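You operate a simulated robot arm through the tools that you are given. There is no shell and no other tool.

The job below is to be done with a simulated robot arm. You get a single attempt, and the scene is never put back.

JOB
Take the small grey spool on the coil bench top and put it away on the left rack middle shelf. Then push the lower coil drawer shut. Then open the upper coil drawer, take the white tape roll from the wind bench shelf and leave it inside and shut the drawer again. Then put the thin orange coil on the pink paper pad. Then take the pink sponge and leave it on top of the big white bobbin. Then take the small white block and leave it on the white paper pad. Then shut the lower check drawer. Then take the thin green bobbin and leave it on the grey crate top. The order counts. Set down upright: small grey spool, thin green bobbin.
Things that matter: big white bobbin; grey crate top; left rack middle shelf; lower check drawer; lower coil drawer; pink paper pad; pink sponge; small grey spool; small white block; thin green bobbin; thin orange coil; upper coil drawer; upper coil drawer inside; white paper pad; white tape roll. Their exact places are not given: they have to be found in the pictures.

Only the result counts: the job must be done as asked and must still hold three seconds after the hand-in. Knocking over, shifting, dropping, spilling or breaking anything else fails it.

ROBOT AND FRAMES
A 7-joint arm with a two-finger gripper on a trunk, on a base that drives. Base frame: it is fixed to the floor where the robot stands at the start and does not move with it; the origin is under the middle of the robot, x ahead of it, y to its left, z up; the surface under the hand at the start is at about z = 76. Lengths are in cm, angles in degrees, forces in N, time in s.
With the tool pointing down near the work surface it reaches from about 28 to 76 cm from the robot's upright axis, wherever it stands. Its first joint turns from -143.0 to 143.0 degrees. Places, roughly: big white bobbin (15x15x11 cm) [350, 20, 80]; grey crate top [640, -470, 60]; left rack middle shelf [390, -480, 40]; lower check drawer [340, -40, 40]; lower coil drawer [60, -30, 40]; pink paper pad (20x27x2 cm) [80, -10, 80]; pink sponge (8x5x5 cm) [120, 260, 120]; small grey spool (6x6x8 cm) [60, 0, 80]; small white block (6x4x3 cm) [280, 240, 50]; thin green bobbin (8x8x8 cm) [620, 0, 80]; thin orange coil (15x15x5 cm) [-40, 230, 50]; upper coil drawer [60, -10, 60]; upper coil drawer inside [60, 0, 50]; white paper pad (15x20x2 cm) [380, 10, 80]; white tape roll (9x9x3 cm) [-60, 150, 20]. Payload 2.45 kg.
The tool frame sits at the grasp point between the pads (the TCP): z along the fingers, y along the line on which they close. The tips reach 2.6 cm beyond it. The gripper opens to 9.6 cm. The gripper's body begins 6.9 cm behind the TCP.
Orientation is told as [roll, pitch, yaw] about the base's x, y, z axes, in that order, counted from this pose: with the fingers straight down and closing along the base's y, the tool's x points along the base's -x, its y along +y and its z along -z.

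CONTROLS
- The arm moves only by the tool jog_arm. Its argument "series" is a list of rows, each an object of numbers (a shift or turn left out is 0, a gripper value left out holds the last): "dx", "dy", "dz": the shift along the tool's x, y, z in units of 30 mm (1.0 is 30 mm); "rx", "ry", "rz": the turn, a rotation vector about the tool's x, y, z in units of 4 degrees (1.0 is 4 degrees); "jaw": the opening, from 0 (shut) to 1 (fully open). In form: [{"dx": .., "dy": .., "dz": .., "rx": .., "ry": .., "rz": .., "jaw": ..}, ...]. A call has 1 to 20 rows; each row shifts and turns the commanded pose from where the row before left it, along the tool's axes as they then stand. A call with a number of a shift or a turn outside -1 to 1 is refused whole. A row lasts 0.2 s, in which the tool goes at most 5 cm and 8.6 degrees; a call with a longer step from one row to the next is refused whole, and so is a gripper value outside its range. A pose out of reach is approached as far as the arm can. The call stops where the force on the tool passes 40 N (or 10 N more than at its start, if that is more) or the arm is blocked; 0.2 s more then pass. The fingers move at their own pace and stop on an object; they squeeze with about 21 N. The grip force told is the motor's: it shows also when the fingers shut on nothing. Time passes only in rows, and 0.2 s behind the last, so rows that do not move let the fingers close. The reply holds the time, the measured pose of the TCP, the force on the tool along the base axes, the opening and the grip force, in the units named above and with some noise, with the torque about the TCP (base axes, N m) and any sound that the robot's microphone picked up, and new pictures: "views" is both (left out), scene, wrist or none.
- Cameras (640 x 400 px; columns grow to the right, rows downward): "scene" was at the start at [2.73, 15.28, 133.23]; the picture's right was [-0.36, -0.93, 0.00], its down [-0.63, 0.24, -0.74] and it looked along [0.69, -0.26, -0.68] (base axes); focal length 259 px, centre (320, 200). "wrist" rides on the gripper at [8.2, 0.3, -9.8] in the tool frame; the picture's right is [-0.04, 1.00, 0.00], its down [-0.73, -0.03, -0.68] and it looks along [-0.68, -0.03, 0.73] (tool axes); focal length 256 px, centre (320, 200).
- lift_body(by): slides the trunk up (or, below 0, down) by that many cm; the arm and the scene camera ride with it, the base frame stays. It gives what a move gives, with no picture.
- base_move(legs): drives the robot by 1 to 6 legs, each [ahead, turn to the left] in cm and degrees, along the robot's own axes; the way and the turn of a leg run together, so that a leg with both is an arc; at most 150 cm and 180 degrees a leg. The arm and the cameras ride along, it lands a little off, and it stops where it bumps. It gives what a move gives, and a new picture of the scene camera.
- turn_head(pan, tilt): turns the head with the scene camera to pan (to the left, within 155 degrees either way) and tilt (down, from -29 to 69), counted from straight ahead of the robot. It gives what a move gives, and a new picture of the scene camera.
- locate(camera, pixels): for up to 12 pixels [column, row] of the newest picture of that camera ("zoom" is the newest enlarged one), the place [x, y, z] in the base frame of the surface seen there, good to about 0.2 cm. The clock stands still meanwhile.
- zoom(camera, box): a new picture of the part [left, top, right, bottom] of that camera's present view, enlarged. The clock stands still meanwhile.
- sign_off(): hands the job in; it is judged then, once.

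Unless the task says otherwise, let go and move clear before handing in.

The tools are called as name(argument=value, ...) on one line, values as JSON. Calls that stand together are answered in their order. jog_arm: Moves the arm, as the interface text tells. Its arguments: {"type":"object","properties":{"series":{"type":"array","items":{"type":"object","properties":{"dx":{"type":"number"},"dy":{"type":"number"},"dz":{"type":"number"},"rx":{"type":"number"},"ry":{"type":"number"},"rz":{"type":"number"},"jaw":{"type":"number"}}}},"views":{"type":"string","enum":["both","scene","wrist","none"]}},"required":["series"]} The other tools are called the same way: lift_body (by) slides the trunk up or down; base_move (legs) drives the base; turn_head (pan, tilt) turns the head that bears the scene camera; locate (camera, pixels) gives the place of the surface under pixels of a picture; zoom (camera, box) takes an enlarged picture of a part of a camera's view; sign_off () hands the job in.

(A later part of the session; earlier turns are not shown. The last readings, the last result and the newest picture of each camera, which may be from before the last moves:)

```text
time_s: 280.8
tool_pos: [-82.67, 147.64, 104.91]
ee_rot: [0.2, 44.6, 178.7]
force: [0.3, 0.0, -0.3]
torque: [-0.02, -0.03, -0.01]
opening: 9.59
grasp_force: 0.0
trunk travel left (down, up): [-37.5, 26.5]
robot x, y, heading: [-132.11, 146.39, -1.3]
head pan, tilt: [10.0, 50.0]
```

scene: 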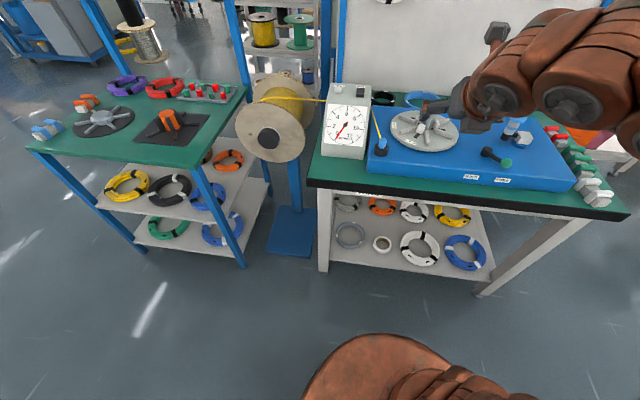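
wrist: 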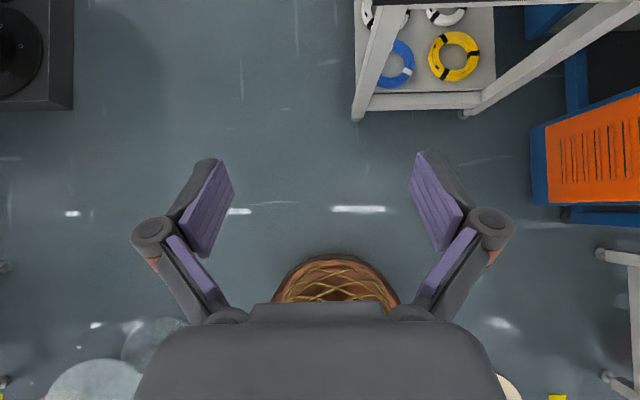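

The tape roll is at (382,245). The neighbouring trolley's mid shelf holds an orange coil at (230,158), likely the later target. Zooming on the tape.

zoom(camera="scene", box=[320, 190, 480, 290])

locate(camera="zoom", pixels=[[248, 190], [248, 248], [212, 220], [285, 220], [248, 218], [248, 200], [248, 238], [225, 218], [270, 218], [130, 240], [320, 240], [130, 320]])

zoom(camera="scene", box=[80, 130, 280, 260])

locate(camera="zoom", pixels=[[480, 95], [450, 80], [510, 100], [480, 75], [480, 110], [420, 200], [560, 150], [350, 290]])

```text
4.00 times, centred on (400, 240) of scene
```

zoom: 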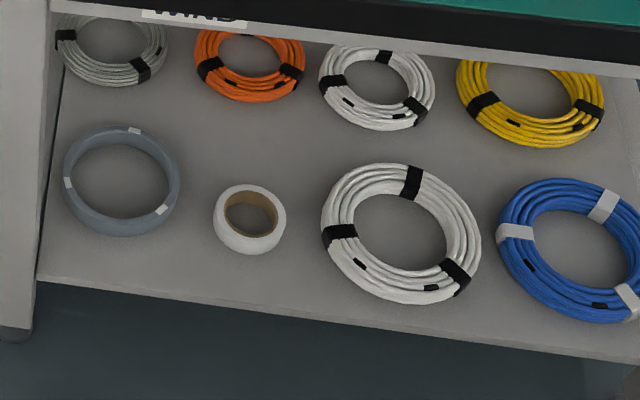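

```text
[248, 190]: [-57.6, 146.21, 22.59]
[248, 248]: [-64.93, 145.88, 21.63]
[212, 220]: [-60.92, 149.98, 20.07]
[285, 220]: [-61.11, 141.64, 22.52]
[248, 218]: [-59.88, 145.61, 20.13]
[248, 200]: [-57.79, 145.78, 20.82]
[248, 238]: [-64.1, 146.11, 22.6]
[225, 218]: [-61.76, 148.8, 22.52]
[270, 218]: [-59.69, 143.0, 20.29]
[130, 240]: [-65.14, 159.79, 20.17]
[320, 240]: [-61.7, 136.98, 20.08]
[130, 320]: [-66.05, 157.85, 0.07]
```

```text
3.08 times, centred on (180, 195) of scene
```

zoom: 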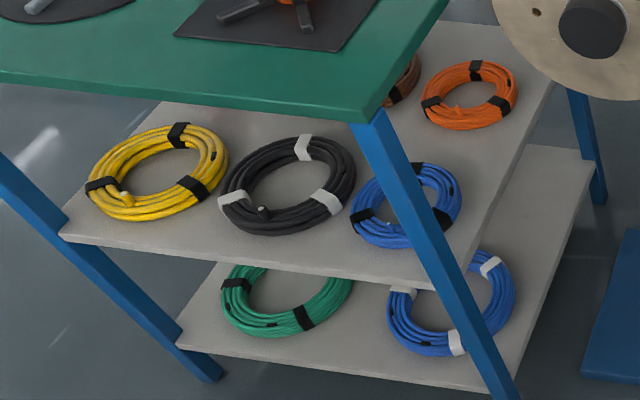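

```text
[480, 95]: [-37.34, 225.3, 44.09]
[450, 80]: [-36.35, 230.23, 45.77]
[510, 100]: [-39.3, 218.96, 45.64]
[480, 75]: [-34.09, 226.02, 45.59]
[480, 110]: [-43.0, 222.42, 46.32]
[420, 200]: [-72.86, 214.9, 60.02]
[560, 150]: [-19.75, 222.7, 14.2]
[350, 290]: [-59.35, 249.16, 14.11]
```

Tape roll: centre ≈(-61,145.8), outer radius 4.3, hole radius ≈3, top z 22.6, shelf 20.1. I'll grip its right wall (y≈142) with one finger in the hole, tool 30° from vertical. First pull back and lower the trunk.

locate(camera="scene", pixels=[[315, 180], [450, 198], [620, 215], [330, 205], [450, 205]])

jog_arm(series=[{"dx": -0.63, "dz": -0.63}, {"dx": -0.63, "dz": -0.63}, {"dx": -0.63, "dz": -0.63}, {"ry": -0.9}, {"ry": -0.9}, {"ry": -0.9}, {"ry": -0.9}, {}], views="none")

lift_body(by=-37)

jog_arm(series=[{}])

```text
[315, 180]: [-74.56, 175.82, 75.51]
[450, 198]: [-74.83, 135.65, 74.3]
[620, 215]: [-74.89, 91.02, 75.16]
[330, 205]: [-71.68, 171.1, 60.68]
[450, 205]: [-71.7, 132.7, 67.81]
```

```text
time_s: 282.6
tool_pos: [-90.78, 147.88, 104.99]
ee_rot: [0.2, 30.2, 178.5]
force: [0.2, -0.5, -0.1]
torque: [0.01, 0.0, 0.04]
opening: 9.6
grasp_force: 0.0
trunk travel left (down, up): [-37.5, 26.5]
robot x, y, heading: [-132.28, 146.76, -1.5]
head pan, tilt: [10.0, 50.0]
```

```text
time_s: 286.2
tool_pos: [-90.66, 147.82, 68.04]
ee_rot: [0.2, 30.2, 178.4]
force: [0.7, 0.7, 1.1]
torque: [-0.04, -0.03, 0.03]
opening: 9.58
grasp_force: 0.1
trunk travel left (down, up): [-0.5, 63.5]
robot x, y, heading: [-132.46, 146.11, -1.1]
head pan, tilt: [10.0, 50.0]
```

```text
time_s: 286.6
tool_pos: [-90.74, 147.81, 68.11]
ee_rot: [0.1, 30.2, 178.5]
force: [0.4, 0.4, -0.3]
torque: [0.03, -0.01, -0.01]
opening: 9.59
grasp_force: 0.1
trunk travel left (down, up): [-0.5, 63.5]
robot x, y, heading: [-132.44, 146.55, -1.3]
head pan, tilt: [10.0, 50.0]
```

scene: 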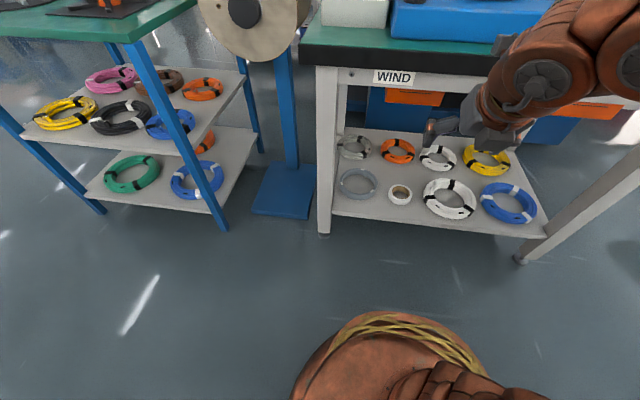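
wrist: 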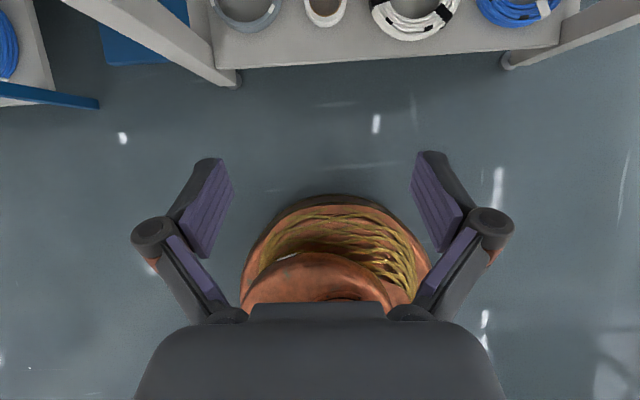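

Lowering the tool to z≈32, still outside the bench.

jog_arm(series=[{"dz": 0.8, "dx": -0.462}, {"dz": 0.8, "dx": -0.462}, {"dz": 0.8, "dx": -0.462}, {"dz": 0.8, "dx": -0.462}, {"dz": 0.8, "dx": -0.462}, {"dz": 0.8, "dx": -0.462}, {"dz": 0.8, "dx": -0.462}, {"dz": 0.8, "dx": -0.462}, {"dz": 0.8, "dx": -0.462}, {"dz": 0.8, "dx": -0.462}, {"dz": 0.8, "dx": -0.462}, {"dz": 0.8, "dx": -0.462}, {}])

```text
time_s: 289.4
tool_pos: [-90.39, 147.8, 50.33]
ee_rot: [0.2, 30.3, 178.5]
force: [-0.8, 0.5, 0.4]
torque: [-0.01, 0.07, -0.01]
opening: 9.6
grasp_force: 0.2
out of reach, approached as far as the arm can: row 7, 8, 9, 10, 11, 12
trunk travel left (down, up): [-0.5, 63.5]
robot x, y, heading: [-132.18, 146.47, -1.5]
head pan, tilt: [10.0, 50.0]
```

scene: 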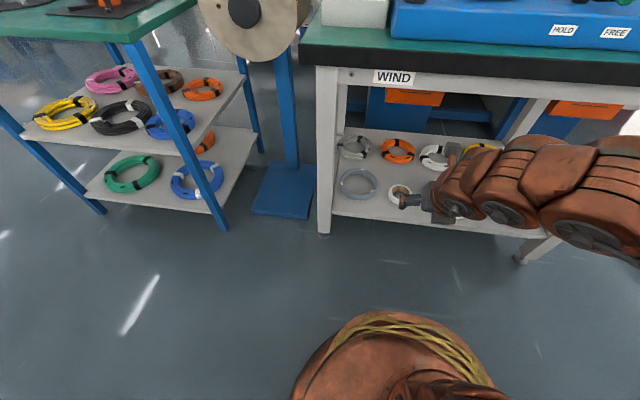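
wrist: 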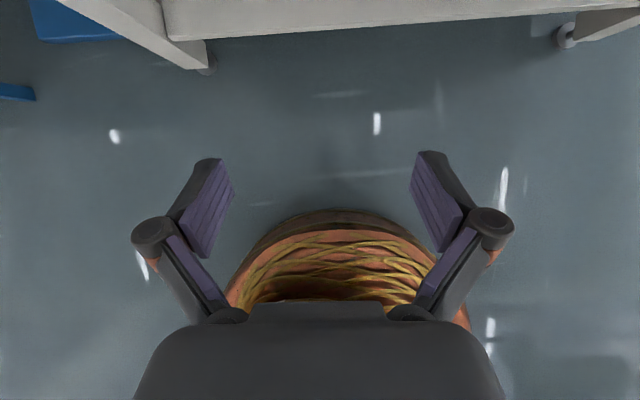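

Too close to fold this low. I'll back the base up 27 cm, extend the arm low while outside, and then drive in.

base_move(legs=[[-27, 0]])

jog_arm(series=[{"dz": 0.42, "dx": 0.72}, {"dz": 0.42, "dx": 0.72}, {"dz": 0.42, "dx": 0.72}, {"dz": 0.42, "dx": 0.72}, {"dz": 0.42, "dx": 0.72}, {"dz": 0.42, "dx": 0.72}, {"dz": 0.42, "dx": 0.72}, {"dz": 0.42, "dx": 0.72}, {"dz": 0.42, "dx": 0.72}, {"dz": 0.42, "dx": 0.72}, {}], views="none")

```text
time_s: 291.3
tool_pos: [-117.5, 148.57, 50.44]
ee_rot: [0.2, 30.2, 178.6]
force: [0.4, 1.4, 0.5]
torque: [0.06, 0.0, 0.02]
opening: 9.59
grasp_force: 0.0
trunk travel left (down, up): [-0.5, 63.5]
robot x, y, heading: [-159.1, 147.02, -1.4]
head pan, tilt: [10.0, 50.0]
```

scene: 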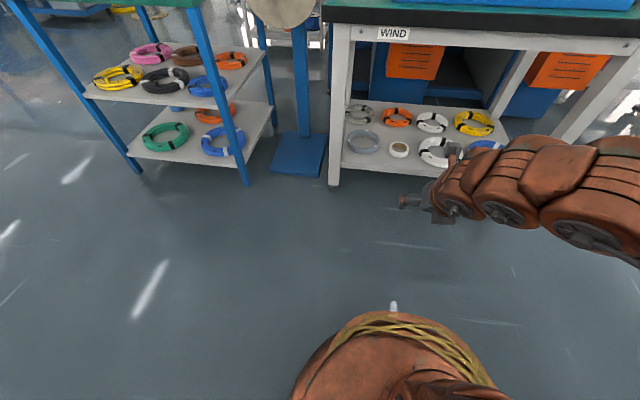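

```text
time_s: 293.7
tool_pos: [-92.46, 147.91, 50.33]
ee_rot: [0.2, 30.3, 178.6]
force: [0.2, 0.2, 0.4]
torque: [-0.03, 0.02, -0.01]
opening: 9.59
grasp_force: 0.0
trunk travel left (down, up): [-0.5, 63.5]
robot x, y, heading: [-159.04, 147.0, -1.3]
head pan, tilt: [10.0, 50.0]
```

Now testing low reach at extension: lowering 25 cm.

jog_arm(series=[{"dz": 0.8, "dx": -0.462}, {"dz": 0.8, "dx": -0.462}, {"dz": 0.8, "dx": -0.462}, {"dz": 0.8, "dx": -0.462}, {"dz": 0.8, "dx": -0.462}, {"dz": 0.8, "dx": -0.462}, {"dz": 0.8, "dx": -0.462}, {}], views="both")

```text
time_s: 295.5
tool_pos: [-92.59, 147.75, 31.15]
ee_rot: [0.2, 30.3, 178.6]
force: [-0.1, 0.4, -1.0]
torque: [-0.01, 0.01, 0.03]
opening: 9.6
grasp_force: 0.0
trunk travel left (down, up): [-0.5, 63.5]
robot x, y, heading: [-159.37, 147.32, -1.2]
head pan, tilt: [10.0, 50.0]
```

scene: 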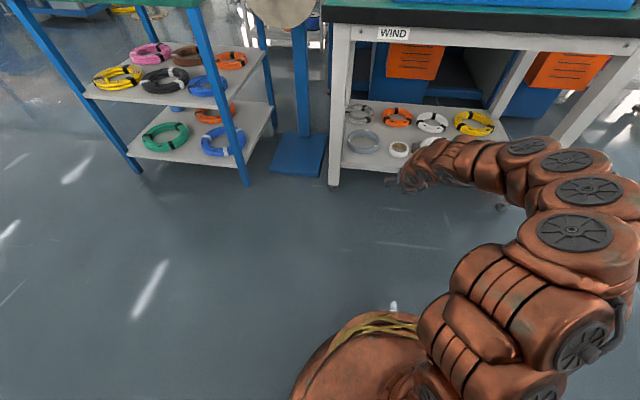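
wrist: 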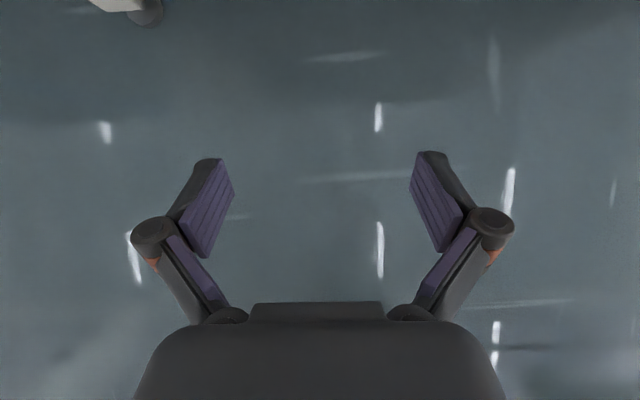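

locate(camera="scene", pixels=[[420, 150], [440, 143], [465, 148], [490, 150], [525, 140], [565, 150], [600, 165], [398, 148], [362, 140]])

```text
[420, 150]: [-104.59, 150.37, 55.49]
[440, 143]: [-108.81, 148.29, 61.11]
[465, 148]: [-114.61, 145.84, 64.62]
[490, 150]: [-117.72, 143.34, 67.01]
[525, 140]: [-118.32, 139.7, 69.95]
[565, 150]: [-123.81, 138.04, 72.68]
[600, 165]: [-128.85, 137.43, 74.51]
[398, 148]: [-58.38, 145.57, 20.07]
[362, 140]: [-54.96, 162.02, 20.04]
```

Clearances check out (forearm tops stay below the rail). Setting the jaw to ~4.5 cm and driving in 26 cm.

jog_arm(series=[{"jaw": 0.47, "dy": 0.6}, {"dy": 0.6}, {"dy": 0.4}, {}], views="none")

base_move(legs=[[26, 0]])

jog_arm(series=[{}])

```text
time_s: 296.5
tool_pos: [-92.49, 143.03, 31.05]
ee_rot: [0.2, 30.3, 178.6]
force: [0.1, 0.3, 0.7]
torque: [0.0, 0.0, -0.01]
opening: 4.5
grasp_force: 0.0
trunk travel left (down, up): [-0.5, 63.5]
robot x, y, heading: [-158.83, 147.01, -1.3]
head pan, tilt: [10.0, 50.0]
```

```text
time_s: 298.4
tool_pos: [-66.34, 142.08, 31.03]
ee_rot: [0.3, 30.2, 178.3]
force: [0.2, 0.3, 0.1]
torque: [0.01, -0.02, 0.03]
opening: 4.51
grasp_force: 0.1
trunk travel left (down, up): [-0.5, 63.5]
robot x, y, heading: [-132.97, 146.29, -1.6]
head pan, tilt: [10.0, 50.0]
```

scene: 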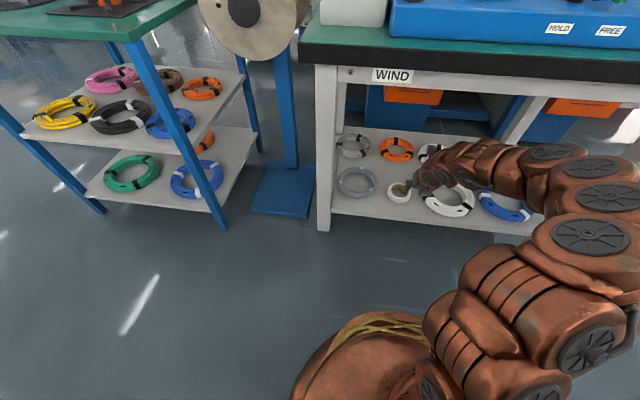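

```text
time_s: 298.8
tool_pos: [-66.49, 142.17, 31.18]
ee_rot: [0.2, 30.1, 178.3]
force: [0.0, -0.3, 0.1]
torque: [0.02, -0.01, 0.01]
opening: 4.5
grasp_force: 0.0
trunk travel left (down, up): [-0.5, 63.5]
robot x, y, heading: [-133.18, 146.32, -1.6]
head pan, tilt: [10.0, 50.0]
```

scene: 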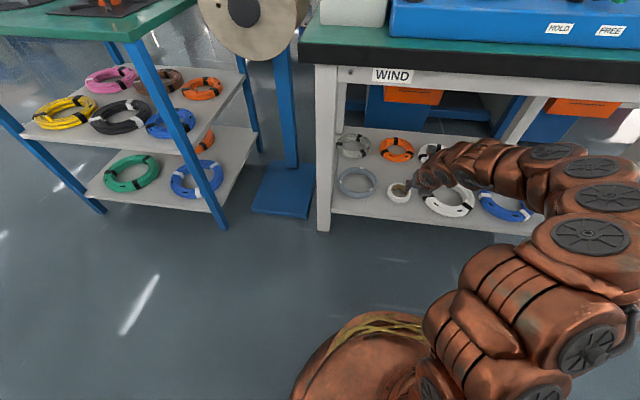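
wrist: 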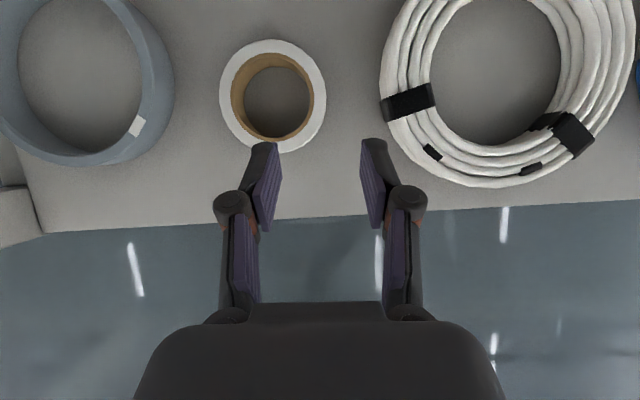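

Excellent view. Locating the ring's edges.

locate(camera="wrist", pixels=[[222, 92], [324, 92], [272, 43], [272, 145], [318, 92], [228, 92], [316, 110], [275, 90], [385, 92], [160, 60]])

```text
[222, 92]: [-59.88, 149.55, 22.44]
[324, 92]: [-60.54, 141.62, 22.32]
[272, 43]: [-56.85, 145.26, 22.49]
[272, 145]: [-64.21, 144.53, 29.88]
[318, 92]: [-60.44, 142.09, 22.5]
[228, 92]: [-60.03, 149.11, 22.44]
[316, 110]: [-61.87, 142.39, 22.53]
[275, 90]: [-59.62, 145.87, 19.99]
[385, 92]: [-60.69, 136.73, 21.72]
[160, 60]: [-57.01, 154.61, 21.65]
```

Ring: centre (-60.8,145.6), wall y 141.5–142.55. Moving over it and descending most of the way.

jog_arm(series=[{"dx": 0.65, "dz": 0.375}, {"dx": 0.65, "dz": 0.375}, {"dz": 0.5, "dx": -0.289}, {"dz": 0.5, "dx": -0.289}, {"dz": 0.5, "dx": -0.289}, {}], views="wrist")

```text
time_s: 300.2
tool_pos: [-61.79, 142.02, 25.99]
ee_rot: [0.2, 30.3, 178.3]
force: [-0.2, 1.2, 0.2]
torque: [-0.01, -0.01, -0.01]
opening: 4.5
grasp_force: 0.0
trunk travel left (down, up): [-0.5, 63.5]
robot x, y, heading: [-133.29, 146.63, -1.5]
head pan, tilt: [10.0, 50.0]
```

wrist: 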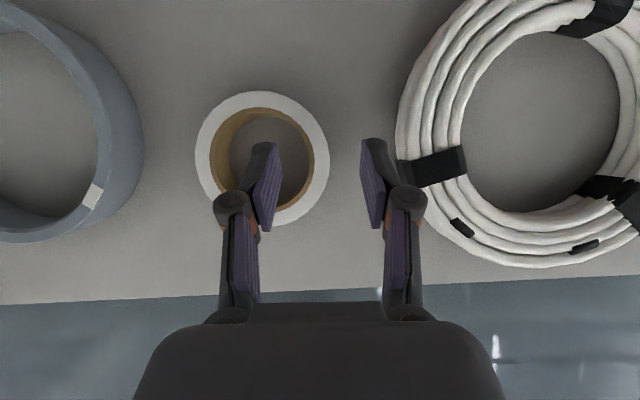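

Left finger is in the hole, right finger in the gap. Descending 2.5 cm and closing.

jog_arm(series=[{"dz": 0.25, "dx": -0.145}, {"dz": 0.25, "dx": -0.145}, {"dz": 0.22, "dx": -0.127}, {}], views="none")

jog_arm(series=[{"jaw": 0.3}, {"jaw": 0.2}, {"jaw": 0.05}, {"jaw": 0}, {}, {}], views="wrist")

```text
time_s: 301.2
tool_pos: [-61.83, 142.12, 23.45]
ee_rot: [0.2, 30.3, 178.3]
force: [-0.3, 0.4, 0.3]
torque: [0.0, 0.06, -0.01]
opening: 4.51
grasp_force: 0.2
trunk travel left (down, up): [-0.5, 63.5]
robot x, y, heading: [-133.11, 146.53, -1.6]
head pan, tilt: [10.0, 50.0]
```

```text
time_s: 302.6
tool_pos: [-61.86, 141.99, 23.37]
ee_rot: [0.3, 30.2, 178.3]
force: [0.6, 0.1, 3.3]
torque: [-0.05, 0.0, 0.03]
opening: 1.45
grasp_force: 21.0
trunk travel left (down, up): [-0.5, 63.5]
robot x, y, heading: [-133.31, 146.29, -1.6]
head pan, tilt: [10.0, 50.0]
```

wrist: 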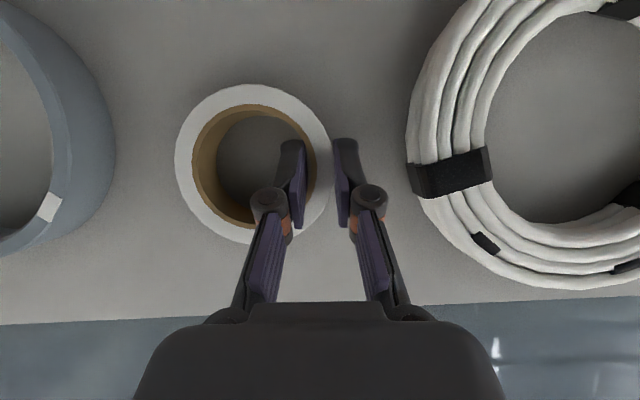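

Gripped (1.45 cm). Lifting 7 cm.

jog_arm(series=[{"dz": -0.2, "dx": 0.116}, {"dz": -0.45, "dx": 0.26}, {"dz": -0.45, "dx": 0.26}, {"dz": -0.45, "dx": 0.26}, {"dz": -0.45, "dx": 0.26}, {}], views="wrist")

```text
time_s: 304.0
tool_pos: [-61.97, 142.09, 30.35]
ee_rot: [0.2, 30.3, 178.4]
force: [0.0, -0.4, -0.5]
torque: [-0.03, 0.01, -0.01]
opening: 1.49
grasp_force: 21.3
trunk travel left (down, up): [-0.5, 63.5]
robot x, y, heading: [-132.71, 146.3, -1.5]
head pan, tilt: [10.0, 50.0]
```

wrist: 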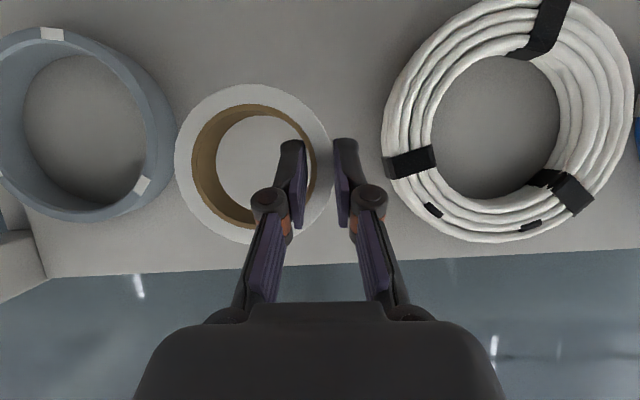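

Tape is held level. Backing straight out 27 cm and raising.

base_move(legs=[[-27, 0]])

lift_body(by=37)

jog_arm(series=[{"dz": -0.8, "dx": 0.3}, {"dz": -0.8, "dx": 0.3}, {"dz": -0.8, "dx": 0.3}, {"dz": -0.8, "dx": 0.3}, {"dz": -0.8, "dx": 0.3}, {"dz": -0.8, "dx": 0.3}, {"dz": -0.8, "dx": 0.3}, {"dz": -0.8, "dx": 0.3}, {"dz": -0.8, "dx": 0.3}, {"dz": -0.8, "dx": 0.3}, {"dz": -0.8, "dx": 0.3}, {"dz": -0.8, "dx": 0.3}, {"dz": -0.8, "dx": 0.3}, {}])

```text
time_s: 305.9
tool_pos: [-89.06, 142.59, 30.24]
ee_rot: [0.2, 30.3, 178.0]
force: [0.2, -0.2, -0.3]
torque: [0.02, -0.01, 0.01]
opening: 1.5
grasp_force: 21.5
trunk travel left (down, up): [-0.5, 63.5]
robot x, y, heading: [-159.88, 147.12, -1.8]
head pan, tilt: [10.0, 50.0]
```

scene: 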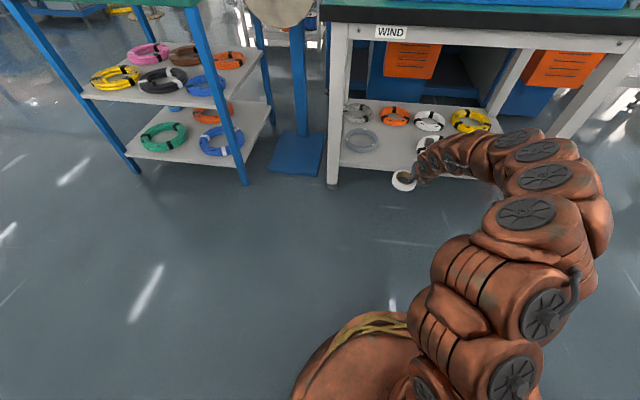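

```text
time_s: 309.5
tool_pos: [-88.93, 142.54, 67.35]
ee_rot: [0.2, 30.3, 178.0]
force: [0.1, 0.2, -0.6]
torque: [0.01, -0.01, -0.01]
opening: 1.5
grasp_force: 21.3
trunk travel left (down, up): [-37.5, 26.5]
robot x, y, heading: [-160.24, 147.01, -2.0]
head pan, tilt: [10.0, 50.0]
```

```text
time_s: 312.5
tool_pos: [-94.66, 142.72, 100.15]
ee_rot: [0.3, 30.3, 178.0]
force: [0.6, -0.5, -1.3]
torque: [-0.03, 0.02, 0.01]
opening: 1.47
grasp_force: 21.0
trunk travel left (down, up): [-37.5, 26.5]
robot x, y, heading: [-159.88, 147.06, -1.8]
head pan, tilt: [10.0, 50.0]
```

scene: 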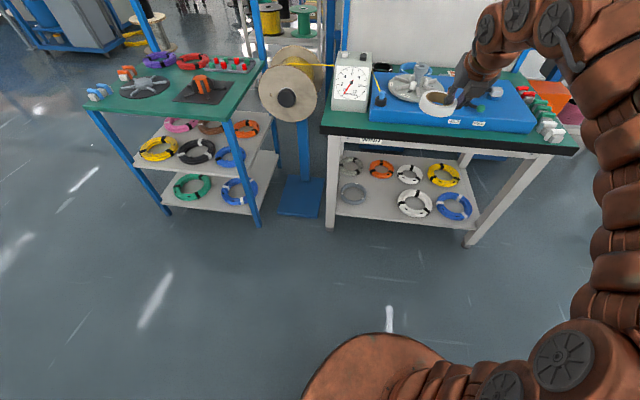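
wrist: 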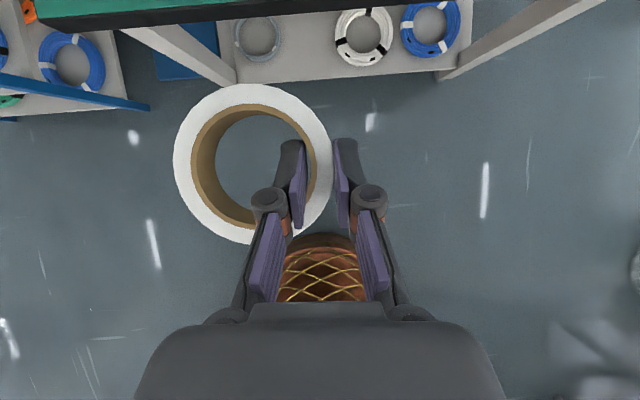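

Tape held. Retracing my route to the aisle: turn, then diagonal away from the pallet.

base_move(legs=[[0, -45], [45, 0], [0, -19.5], [119, 0], [0, -24]])

```text
time_s: 325.0
tool_pos: [-80.63, -55.99, 100.11]
ee_rot: [0.3, 30.2, 91.2]
force: [-1.8, -0.7, -1.0]
torque: [0.04, -0.01, 0.03]
opening: 1.45
grasp_force: 21.2
trunk travel left (down, up): [-37.5, 26.5]
robot x, y, heading: [-79.68, 9.47, -88.8]
head pan, tilt: [10.0, 50.0]
```

scene: 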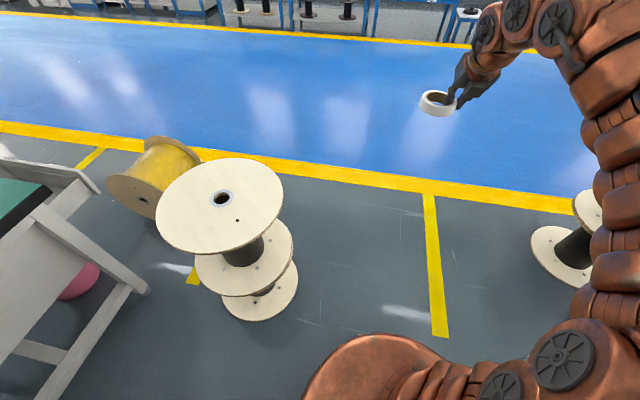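

base_move(legs=[[0, -2], [150, 0], [22, 0], [0, 91], [150, 0], [82, 0]])

```text
time_s: 349.1
tool_pos: [215.12, -168.36, 100.31]
ee_rot: [0.2, 30.3, 179.1]
force: [-0.3, -0.5, -1.3]
torque: [-0.05, 0.01, 0.0]
opening: 1.4
grasp_force: 21.4
trunk travel left (down, up): [-37.5, 26.5]
robot x, y, heading: [149.45, -164.81, -0.7]
head pan, tilt: [10.0, 50.0]
```

scene: 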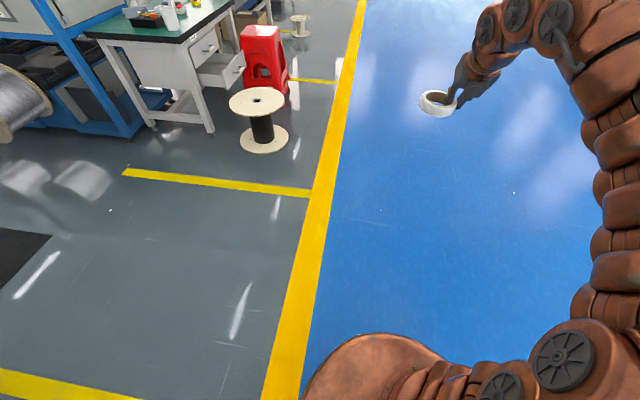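

Now at (149,-165). Turning toward the bench and driving to the drawer stand.

base_move(legs=[[0, 118], [87, 0]])

turn_head(pan=12, tilt=50)

```text
time_s: 358.7
tool_pos: [78.91, -29.78, 100.25]
ee_rot: [0.2, 30.2, -61.7]
force: [-0.5, 0.3, -1.1]
torque: [0.02, -0.05, 0.0]
opening: 1.37
grasp_force: 20.8
trunk travel left (down, up): [-37.5, 26.5]
robot x, y, heading: [107.79, -88.73, 118.5]
head pan, tilt: [10.0, 50.0]
```

scene: 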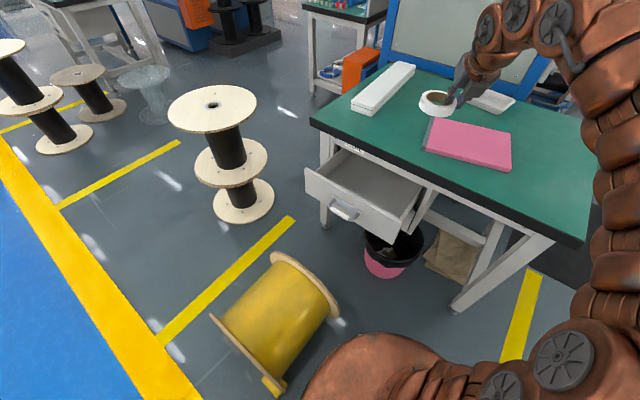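

```text
time_s: 359.3
tool_pos: [78.87, -29.72, 100.17]
ee_rot: [0.2, 30.2, -61.7]
force: [1.0, -0.4, -0.5]
torque: [0.01, -0.05, 0.02]
opening: 1.36
grasp_force: 20.9
trunk travel left (down, up): [-37.5, 26.5]
robot x, y, heading: [107.82, -88.61, 118.4]
head pan, tilt: [12.0, 50.0]
```

scene: 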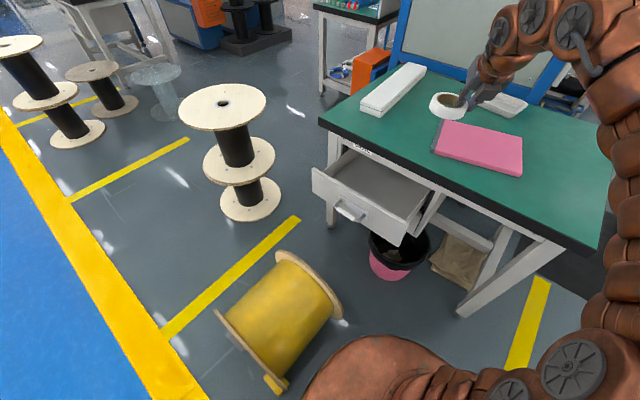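

Drawer is open as left. Positioning the tape over the open drawer at height: TCP to (65.7,-34).

jog_arm(series=[{"dx": 0.143, "dz": 0.083, "dy": -0.9}, {"dx": 0.143, "dz": 0.083, "dy": -0.9}, {"dx": 0.143, "dz": 0.083, "dy": -0.9}, {"dx": 0.143, "dz": 0.083, "dy": -0.9}, {"dx": 0.143, "dz": 0.083, "dy": -0.95}, {}], views="wrist")

```text
time_s: 360.7
tool_pos: [65.56, -34.07, 100.2]
ee_rot: [0.3, 30.1, -61.6]
force: [-1.1, 0.9, 0.1]
torque: [-0.01, -0.02, 0.0]
opening: 1.37
grasp_force: 21.4
trunk travel left (down, up): [-37.5, 26.5]
robot x, y, heading: [108.21, -88.97, 118.4]
head pan, tilt: [12.0, 50.0]
```

wrist: 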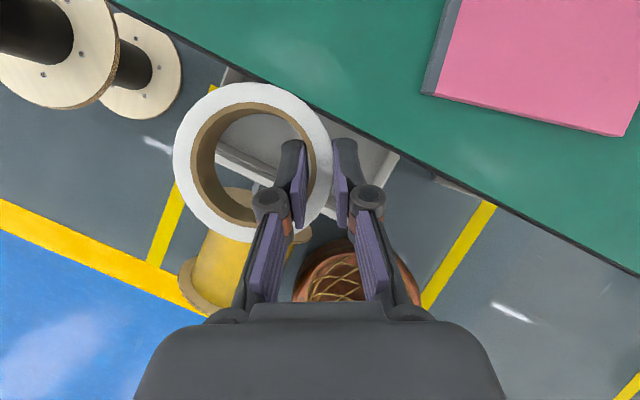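

lift_body(by=-22)

jog_arm(series=[{}])

locate(camera="wrist", pixels=[[180, 160], [330, 190], [255, 95], [240, 232], [395, 150], [300, 240], [400, 130]])

```text
time_s: 363.0
tool_pos: [65.55, -34.01, 78.17]
ee_rot: [0.2, 30.2, -61.6]
force: [0.0, -0.5, 0.0]
torque: [-0.01, -0.04, 0.02]
opening: 1.37
grasp_force: 20.9
trunk travel left (down, up): [-15.5, 48.5]
robot x, y, heading: [108.06, -88.44, 118.3]
head pan, tilt: [12.0, 50.0]
```

```text
time_s: 363.4
tool_pos: [65.63, -34.07, 78.15]
ee_rot: [0.2, 30.2, -61.7]
force: [-0.3, -0.8, -0.5]
torque: [0.0, 0.01, 0.0]
opening: 1.38
grasp_force: 21.0
trunk travel left (down, up): [-15.5, 48.5]
robot x, y, heading: [107.93, -88.41, 118.3]
head pan, tilt: [12.0, 50.0]
```

scene: 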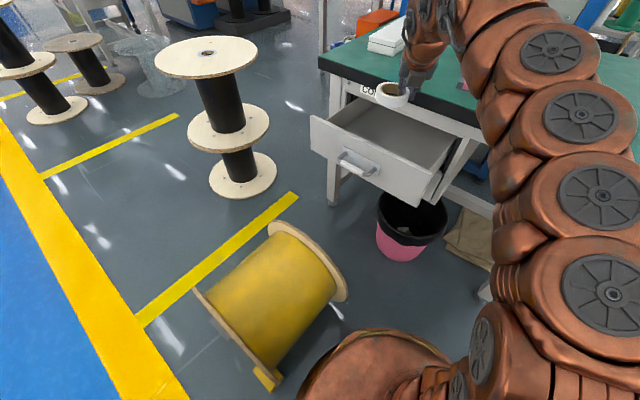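
wrist: 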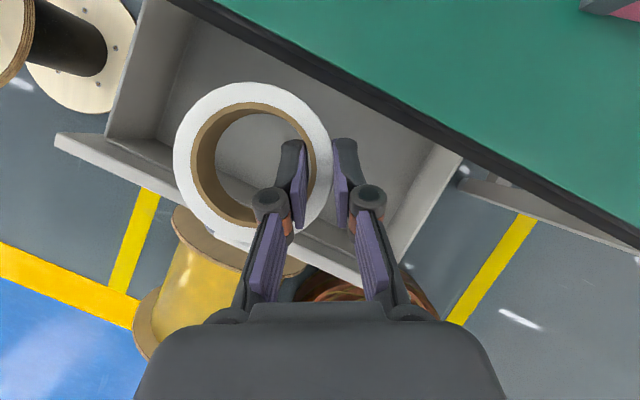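

```text
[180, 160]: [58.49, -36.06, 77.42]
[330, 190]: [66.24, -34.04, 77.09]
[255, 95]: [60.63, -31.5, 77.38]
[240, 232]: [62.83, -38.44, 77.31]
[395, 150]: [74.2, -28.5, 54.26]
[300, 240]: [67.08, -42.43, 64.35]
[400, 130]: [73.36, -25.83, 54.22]
```

locate(camera="scene", pixels=[[415, 60], [440, 40], [465, 80], [480, 110], [500, 60], [540, 60], [500, 150], [560, 110], [600, 130], [500, 210]])

```text
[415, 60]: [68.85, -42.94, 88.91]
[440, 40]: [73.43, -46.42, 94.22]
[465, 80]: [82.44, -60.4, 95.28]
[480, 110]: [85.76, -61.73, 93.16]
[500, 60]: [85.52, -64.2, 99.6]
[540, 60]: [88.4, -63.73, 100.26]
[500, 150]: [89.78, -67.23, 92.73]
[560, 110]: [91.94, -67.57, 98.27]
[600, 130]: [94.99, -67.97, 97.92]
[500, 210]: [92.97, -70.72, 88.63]
```

Tape centred at (62.3,-34.9) over the drawer; the forearm is well clear. Lowering into the drawer.

lift_body(by=-15)

jog_arm(series=[{"dz": 0.4, "dx": -0.231}, {"dz": 0.4, "dx": -0.231}, {"dz": 0.4, "dx": -0.231}, {"dz": 0.2, "dx": -0.115}, {}], views="wrist")

```text
time_s: 365.2
tool_pos: [65.51, -33.96, 63.17]
ee_rot: [0.2, 30.1, -61.8]
force: [0.9, -0.6, -0.4]
torque: [0.0, 0.0, 0.0]
opening: 1.37
grasp_force: 21.6
trunk travel left (down, up): [-0.5, 63.5]
robot x, y, heading: [107.87, -88.47, 118.3]
head pan, tilt: [12.0, 50.0]
```

```text
time_s: 366.4
tool_pos: [65.47, -33.99, 58.43]
ee_rot: [0.3, 30.2, -61.7]
force: [-0.2, -0.2, -0.8]
torque: [0.02, 0.01, -0.01]
opening: 1.38
grasp_force: 20.1
trunk travel left (down, up): [-0.5, 63.5]
robot x, y, heading: [108.09, -88.35, 118.3]
head pan, tilt: [12.0, 50.0]
```

wrist: 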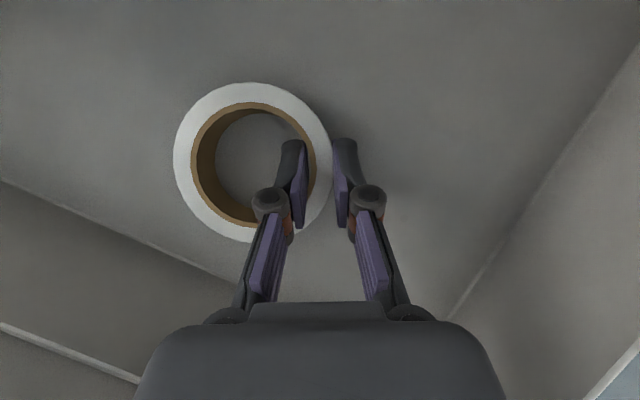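

Tape is ~0.8 cm above the drawer floor. Lowering a little more, then releasing and lifting out.

jog_arm(series=[{"dz": 0.13, "dx": -0.075}, {"dz": 0.08, "dx": -0.046}, {}], views="none")

jog_arm(series=[{"jaw": 0.3}, {"jaw": 0.4}, {}, {}], views="wrist")

```text
time_s: 367.2
tool_pos: [65.56, -34.04, 57.82]
ee_rot: [0.2, 30.2, -61.7]
force: [-0.4, -0.6, 5.7]
torque: [0.0, 0.01, -0.01]
opening: 1.39
grasp_force: 21.4
trunk travel left (down, up): [-0.5, 63.5]
robot x, y, heading: [107.87, -88.85, 118.6]
head pan, tilt: [12.0, 50.0]
```

```text
time_s: 368.2
tool_pos: [65.36, -33.9, 57.7]
ee_rot: [0.2, 30.1, -61.7]
force: [0.0, -0.1, -0.7]
torque: [0.01, -0.03, 0.0]
opening: 3.85
grasp_force: 0.1
trunk travel left (down, up): [-0.5, 63.5]
robot x, y, heading: [108.17, -88.76, 118.3]
head pan, tilt: [12.0, 50.0]
```

wrist: 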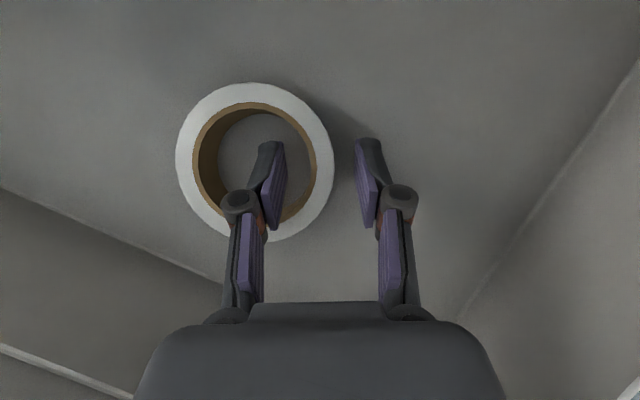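

Tape released inside. Raising straight up with the trunk.

lift_body(by=20)

jog_arm(series=[{"jaw": 0}])

```text
time_s: 370.3
tool_pos: [65.41, -33.93, 77.67]
ee_rot: [0.2, 30.1, -61.7]
force: [0.1, 0.0, 0.5]
torque: [-0.01, 0.01, 0.0]
opening: 3.84
grasp_force: 0.0
trunk travel left (down, up): [-20.5, 43.5]
robot x, y, heading: [108.2, -88.42, 118.4]
head pan, tilt: [12.0, 50.0]
```

```text
time_s: 370.7
tool_pos: [65.57, -33.98, 77.78]
ee_rot: [0.2, 30.1, -61.7]
force: [-0.9, 0.2, -0.5]
torque: [0.01, -0.02, 0.02]
opening: 0.26
grasp_force: 1.4
trunk travel left (down, up): [-20.5, 43.5]
robot x, y, heading: [108.13, -88.78, 118.6]
head pan, tilt: [12.0, 50.0]
```

scene: 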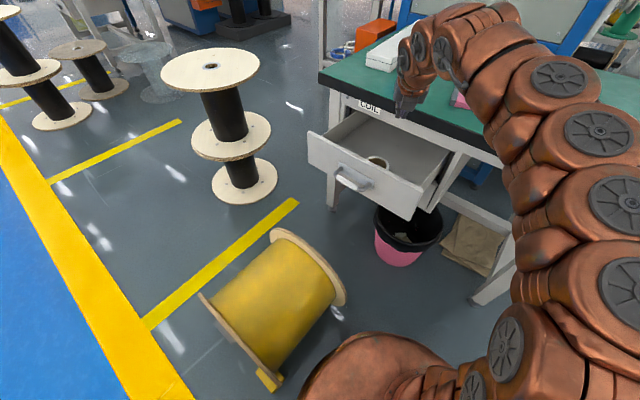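
wrist: 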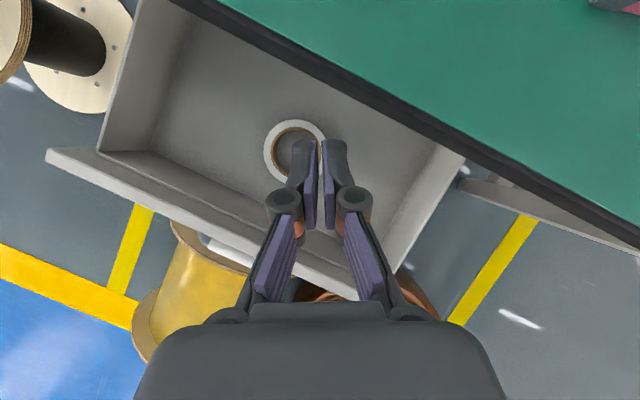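

The tape sits in the drawer. Moving the closed fingers in front of the drawer, to the right of the handle.

jog_arm(series=[{"dx": -0.825, "dz": -0.479, "dy": -0.16, "jaw": 0}, {"dx": -0.825, "dz": -0.479, "dy": -0.16}, {"dx": -0.825, "dz": -0.479, "dy": -0.16}, {"dx": -0.825, "dz": -0.479, "dy": -0.16}, {"dx": -0.825, "dz": -0.479, "dy": -0.16}, {"dx": -0.825, "dz": -0.479, "dy": -0.16}, {"dx": -0.825, "dz": -0.479, "dy": -0.16}, {"dx": -0.825, "dz": -0.479, "dy": -0.16}, {"ry": 1}, {"ry": 1}, {"ry": 1}, {"ry": 1}, {}], views="none")

lift_body(by=-17)

jog_arm(series=[{}])

```text
time_s: 373.5
tool_pos: [72.98, -55.96, 77.5]
ee_rot: [0.2, 46.3, -61.8]
force: [0.1, -0.1, 0.5]
torque: [-0.04, 0.0, 0.01]
opening: 0.0
grasp_force: 21.0
trunk travel left (down, up): [-20.5, 43.5]
robot x, y, heading: [108.16, -88.72, 118.1]
head pan, tilt: [12.0, 50.0]
```

```text
time_s: 375.5
tool_pos: [72.94, -55.89, 60.54]
ee_rot: [0.3, 46.2, -61.7]
force: [-0.7, 0.4, -0.1]
torque: [0.03, 0.01, -0.02]
opening: 0.0
grasp_force: 20.5
trunk travel left (down, up): [-3.5, 60.5]
robot x, y, heading: [107.51, -88.96, 118.4]
head pan, tilt: [12.0, 50.0]
```

```text
time_s: 375.9
tool_pos: [73.02, -55.86, 60.58]
ee_rot: [0.2, 46.2, -61.7]
force: [-0.3, 0.5, 0.2]
torque: [0.01, 0.03, 0.03]
opening: 0.0
grasp_force: 21.4
trunk travel left (down, up): [-3.5, 60.5]
robot x, y, heading: [108.12, -88.59, 118.3]
head pan, tilt: [12.0, 50.0]
```

scene: 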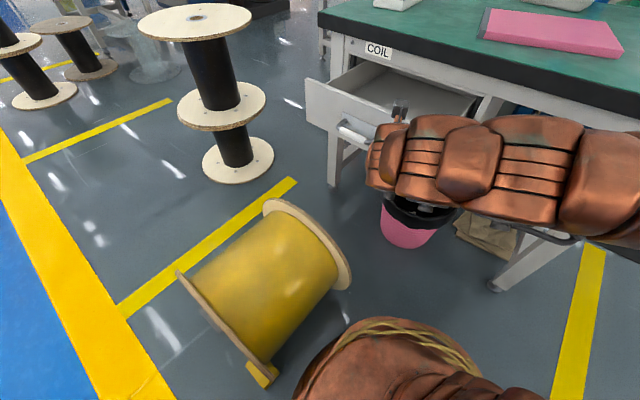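
wrist: 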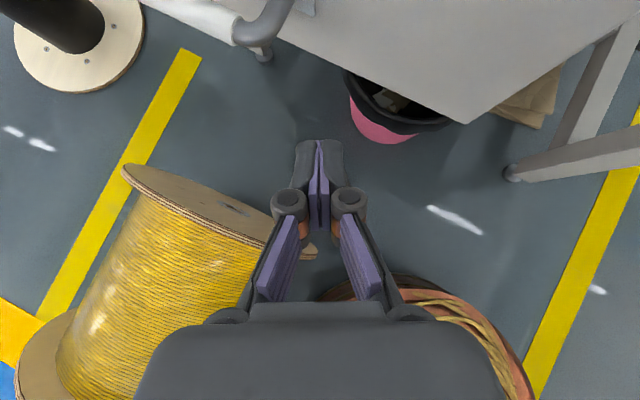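

The camera mast would come near the table edge at this tilt, so I'll lean the tool to ~66° (more horizontal) before pushing, then push slowly.

jog_arm(series=[{"ry": 1}, {"ry": 1}, {"ry": 1}, {"ry": 1}, {"ry": 1}, {"dx": 0.239, "dz": 0.536, "dy": 0.316}, {"dx": 0.239, "dz": 0.536, "dy": 0.316}, {"dx": 0.239, "dz": 0.536, "dy": 0.316}, {"dx": 0.239, "dz": 0.536, "dy": 0.316}, {}])

```text
time_s: 378.1
tool_pos: [70.32, -47.59, 63.72]
ee_rot: [0.4, 62.2, -61.5]
force: [0.4, 1.0, 0.1]
torque: [-0.01, 0.01, -0.01]
opening: 0.0
grasp_force: 21.2
out of reach, approached as far as the arm can: row 3, 4, 5
trunk travel left (down, up): [-3.5, 60.5]
robot x, y, heading: [108.11, -88.79, 118.4]
head pan, tilt: [12.0, 50.0]
```

scene: 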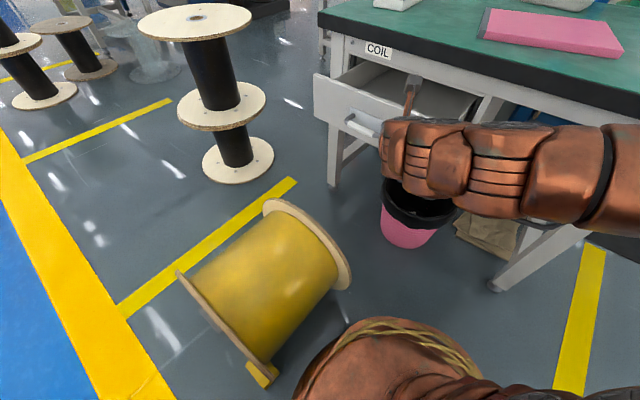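
wrist: 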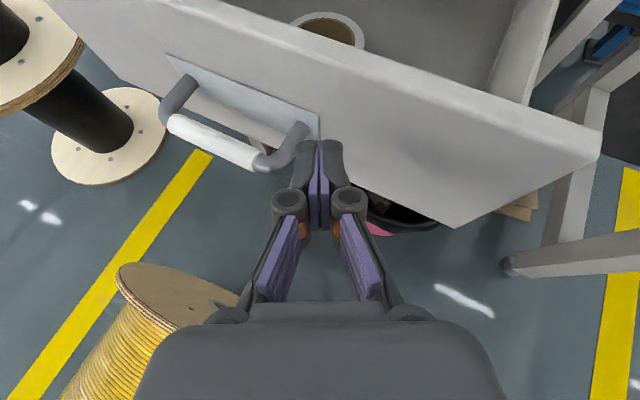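

jog_arm(series=[{"dx": -0.47, "dz": 0.2, "dy": 0.4}, {"dx": -0.47, "dz": 0.2, "dy": 0.4}, {}], views="wrist")

locate(camera="wrist", pixels=[[400, 150], [500, 170], [318, 155], [450, 120]])

```text
time_s: 378.9
tool_pos: [72.62, -46.77, 60.58]
ee_rot: [0.5, 62.2, -61.4]
force: [-1.0, -0.1, -0.2]
torque: [0.02, -0.01, 0.03]
opening: 0.01
grasp_force: 21.1
trunk travel left (down, up): [-3.5, 60.5]
robot x, y, heading: [108.3, -88.66, 118.4]
head pan, tilt: [12.0, 50.0]
```

wrist: 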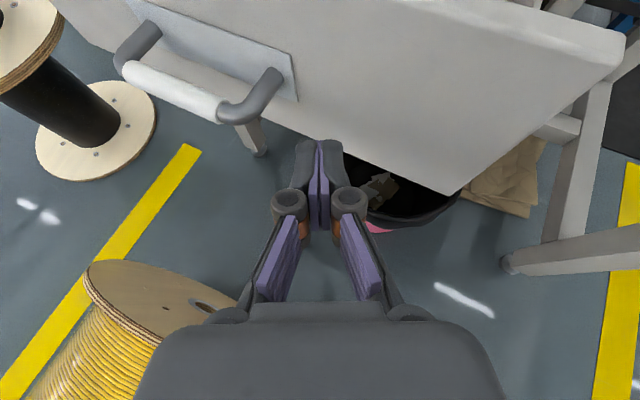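

```text
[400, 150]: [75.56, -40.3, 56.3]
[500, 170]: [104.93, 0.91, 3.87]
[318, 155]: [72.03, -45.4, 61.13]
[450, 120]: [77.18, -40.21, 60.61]
```

The drawer has moved to y=-40.3. Pushing on gently along +y.

jog_arm(series=[{"dx": 0.164, "dz": 0.311, "dy": 0.192}, {"dx": 0.164, "dz": 0.311, "dy": 0.192}, {"dx": 0.164, "dz": 0.311, "dy": 0.192}, {"dx": 0.164, "dz": 0.311, "dy": 0.192}, {"dx": 0.164, "dz": 0.311, "dy": 0.192}, {"dx": 0.164, "dz": 0.311, "dy": 0.192}, {"dx": 0.164, "dz": 0.311, "dy": 0.192}, {"dx": 0.164, "dz": 0.311, "dy": 0.192}, {"dx": 0.164, "dz": 0.311, "dy": 0.192}, {"dx": 0.164, "dz": 0.311, "dy": 0.192}, {"dx": 0.164, "dz": 0.311, "dy": 0.192}, {}])

locate(camera="wrist", pixels=[[400, 120], [300, 90], [318, 155], [450, 100]])

```text
time_s: 381.5
tool_pos: [72.67, -33.48, 60.59]
ee_rot: [0.3, 62.2, -61.7]
force: [0.3, -0.9, -0.2]
torque: [0.01, -0.02, 0.0]
opening: 0.01
grasp_force: 21.4
trunk travel left (down, up): [-3.5, 60.5]
robot x, y, heading: [107.79, -88.53, 118.2]
head pan, tilt: [12.0, 50.0]
```

scene: 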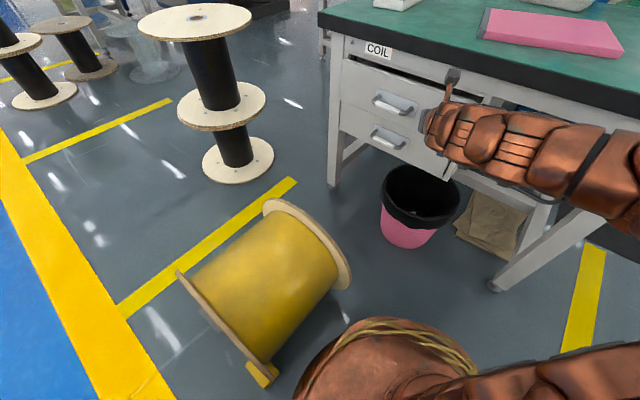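
wrist: 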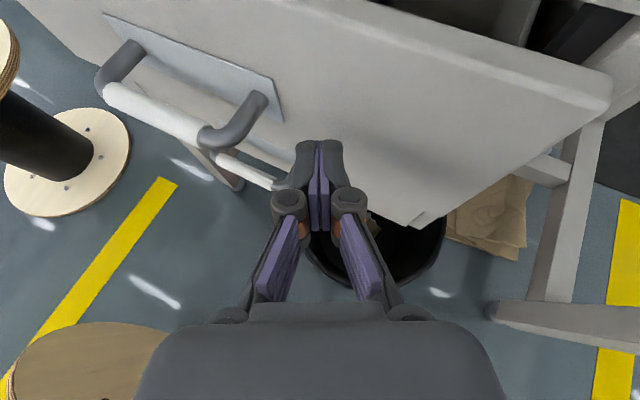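

```text
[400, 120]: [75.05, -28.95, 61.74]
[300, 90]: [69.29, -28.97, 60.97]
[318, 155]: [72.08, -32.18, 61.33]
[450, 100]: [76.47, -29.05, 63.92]
```

Front at y=-29; about 2.8 cm to go. Pushing the last part slowly.

jog_arm(series=[{"dx": 0.109, "dz": 0.207, "dy": 0.128}, {"dx": 0.109, "dz": 0.207, "dy": 0.128}, {"dx": 0.082, "dz": 0.155, "dy": 0.096}, {"dx": 0.082, "dz": 0.155, "dy": 0.096}, {"dx": 0.082, "dz": 0.155, "dy": 0.096}, {"dx": 0.082, "dz": 0.155, "dy": 0.096}, {"dx": 0.082, "dz": 0.155, "dy": 0.096}, {"dx": 0.082, "dz": 0.155, "dy": 0.096}, {"dx": 0.082, "dz": 0.155, "dy": 0.096}, {}])

locate(camera="wrist", pixels=[[400, 90], [300, 60], [318, 155], [450, 80], [390, 165]])

```text
time_s: 383.2
tool_pos: [72.53, -28.9, 60.82]
ee_rot: [-0.2, 62.2, -62.0]
force: [10.3, -18.9, 3.1]
torque: [0.06, 0.01, -0.15]
opening: 0.02
grasp_force: 21.0
trunk travel left (down, up): [-3.5, 60.5]
robot x, y, heading: [107.6, -88.7, 118.4]
head pan, tilt: [12.0, 50.0]
stopped in row 8: the force on the tool passed its limit at 60 N (the readings are from after the stop); the commanded pose is now the measured one
```

scene: 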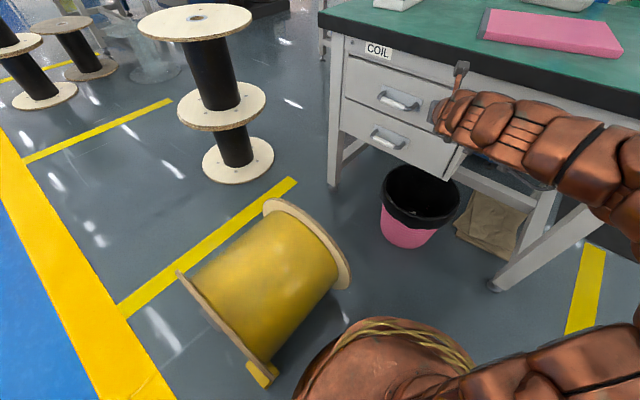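
wrist: 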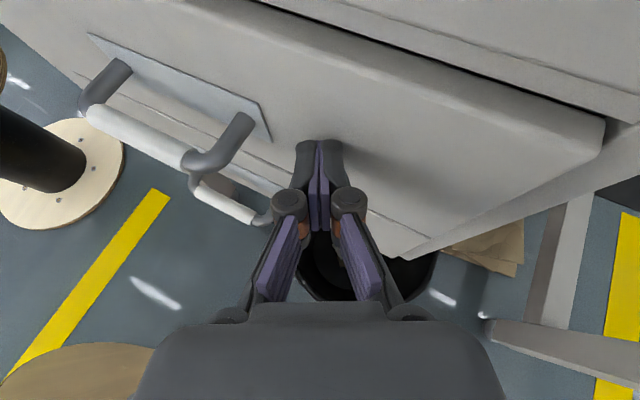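

```text
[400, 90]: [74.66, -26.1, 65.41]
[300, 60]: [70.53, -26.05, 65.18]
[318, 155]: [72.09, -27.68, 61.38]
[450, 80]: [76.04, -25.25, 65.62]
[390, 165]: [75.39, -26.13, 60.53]
```

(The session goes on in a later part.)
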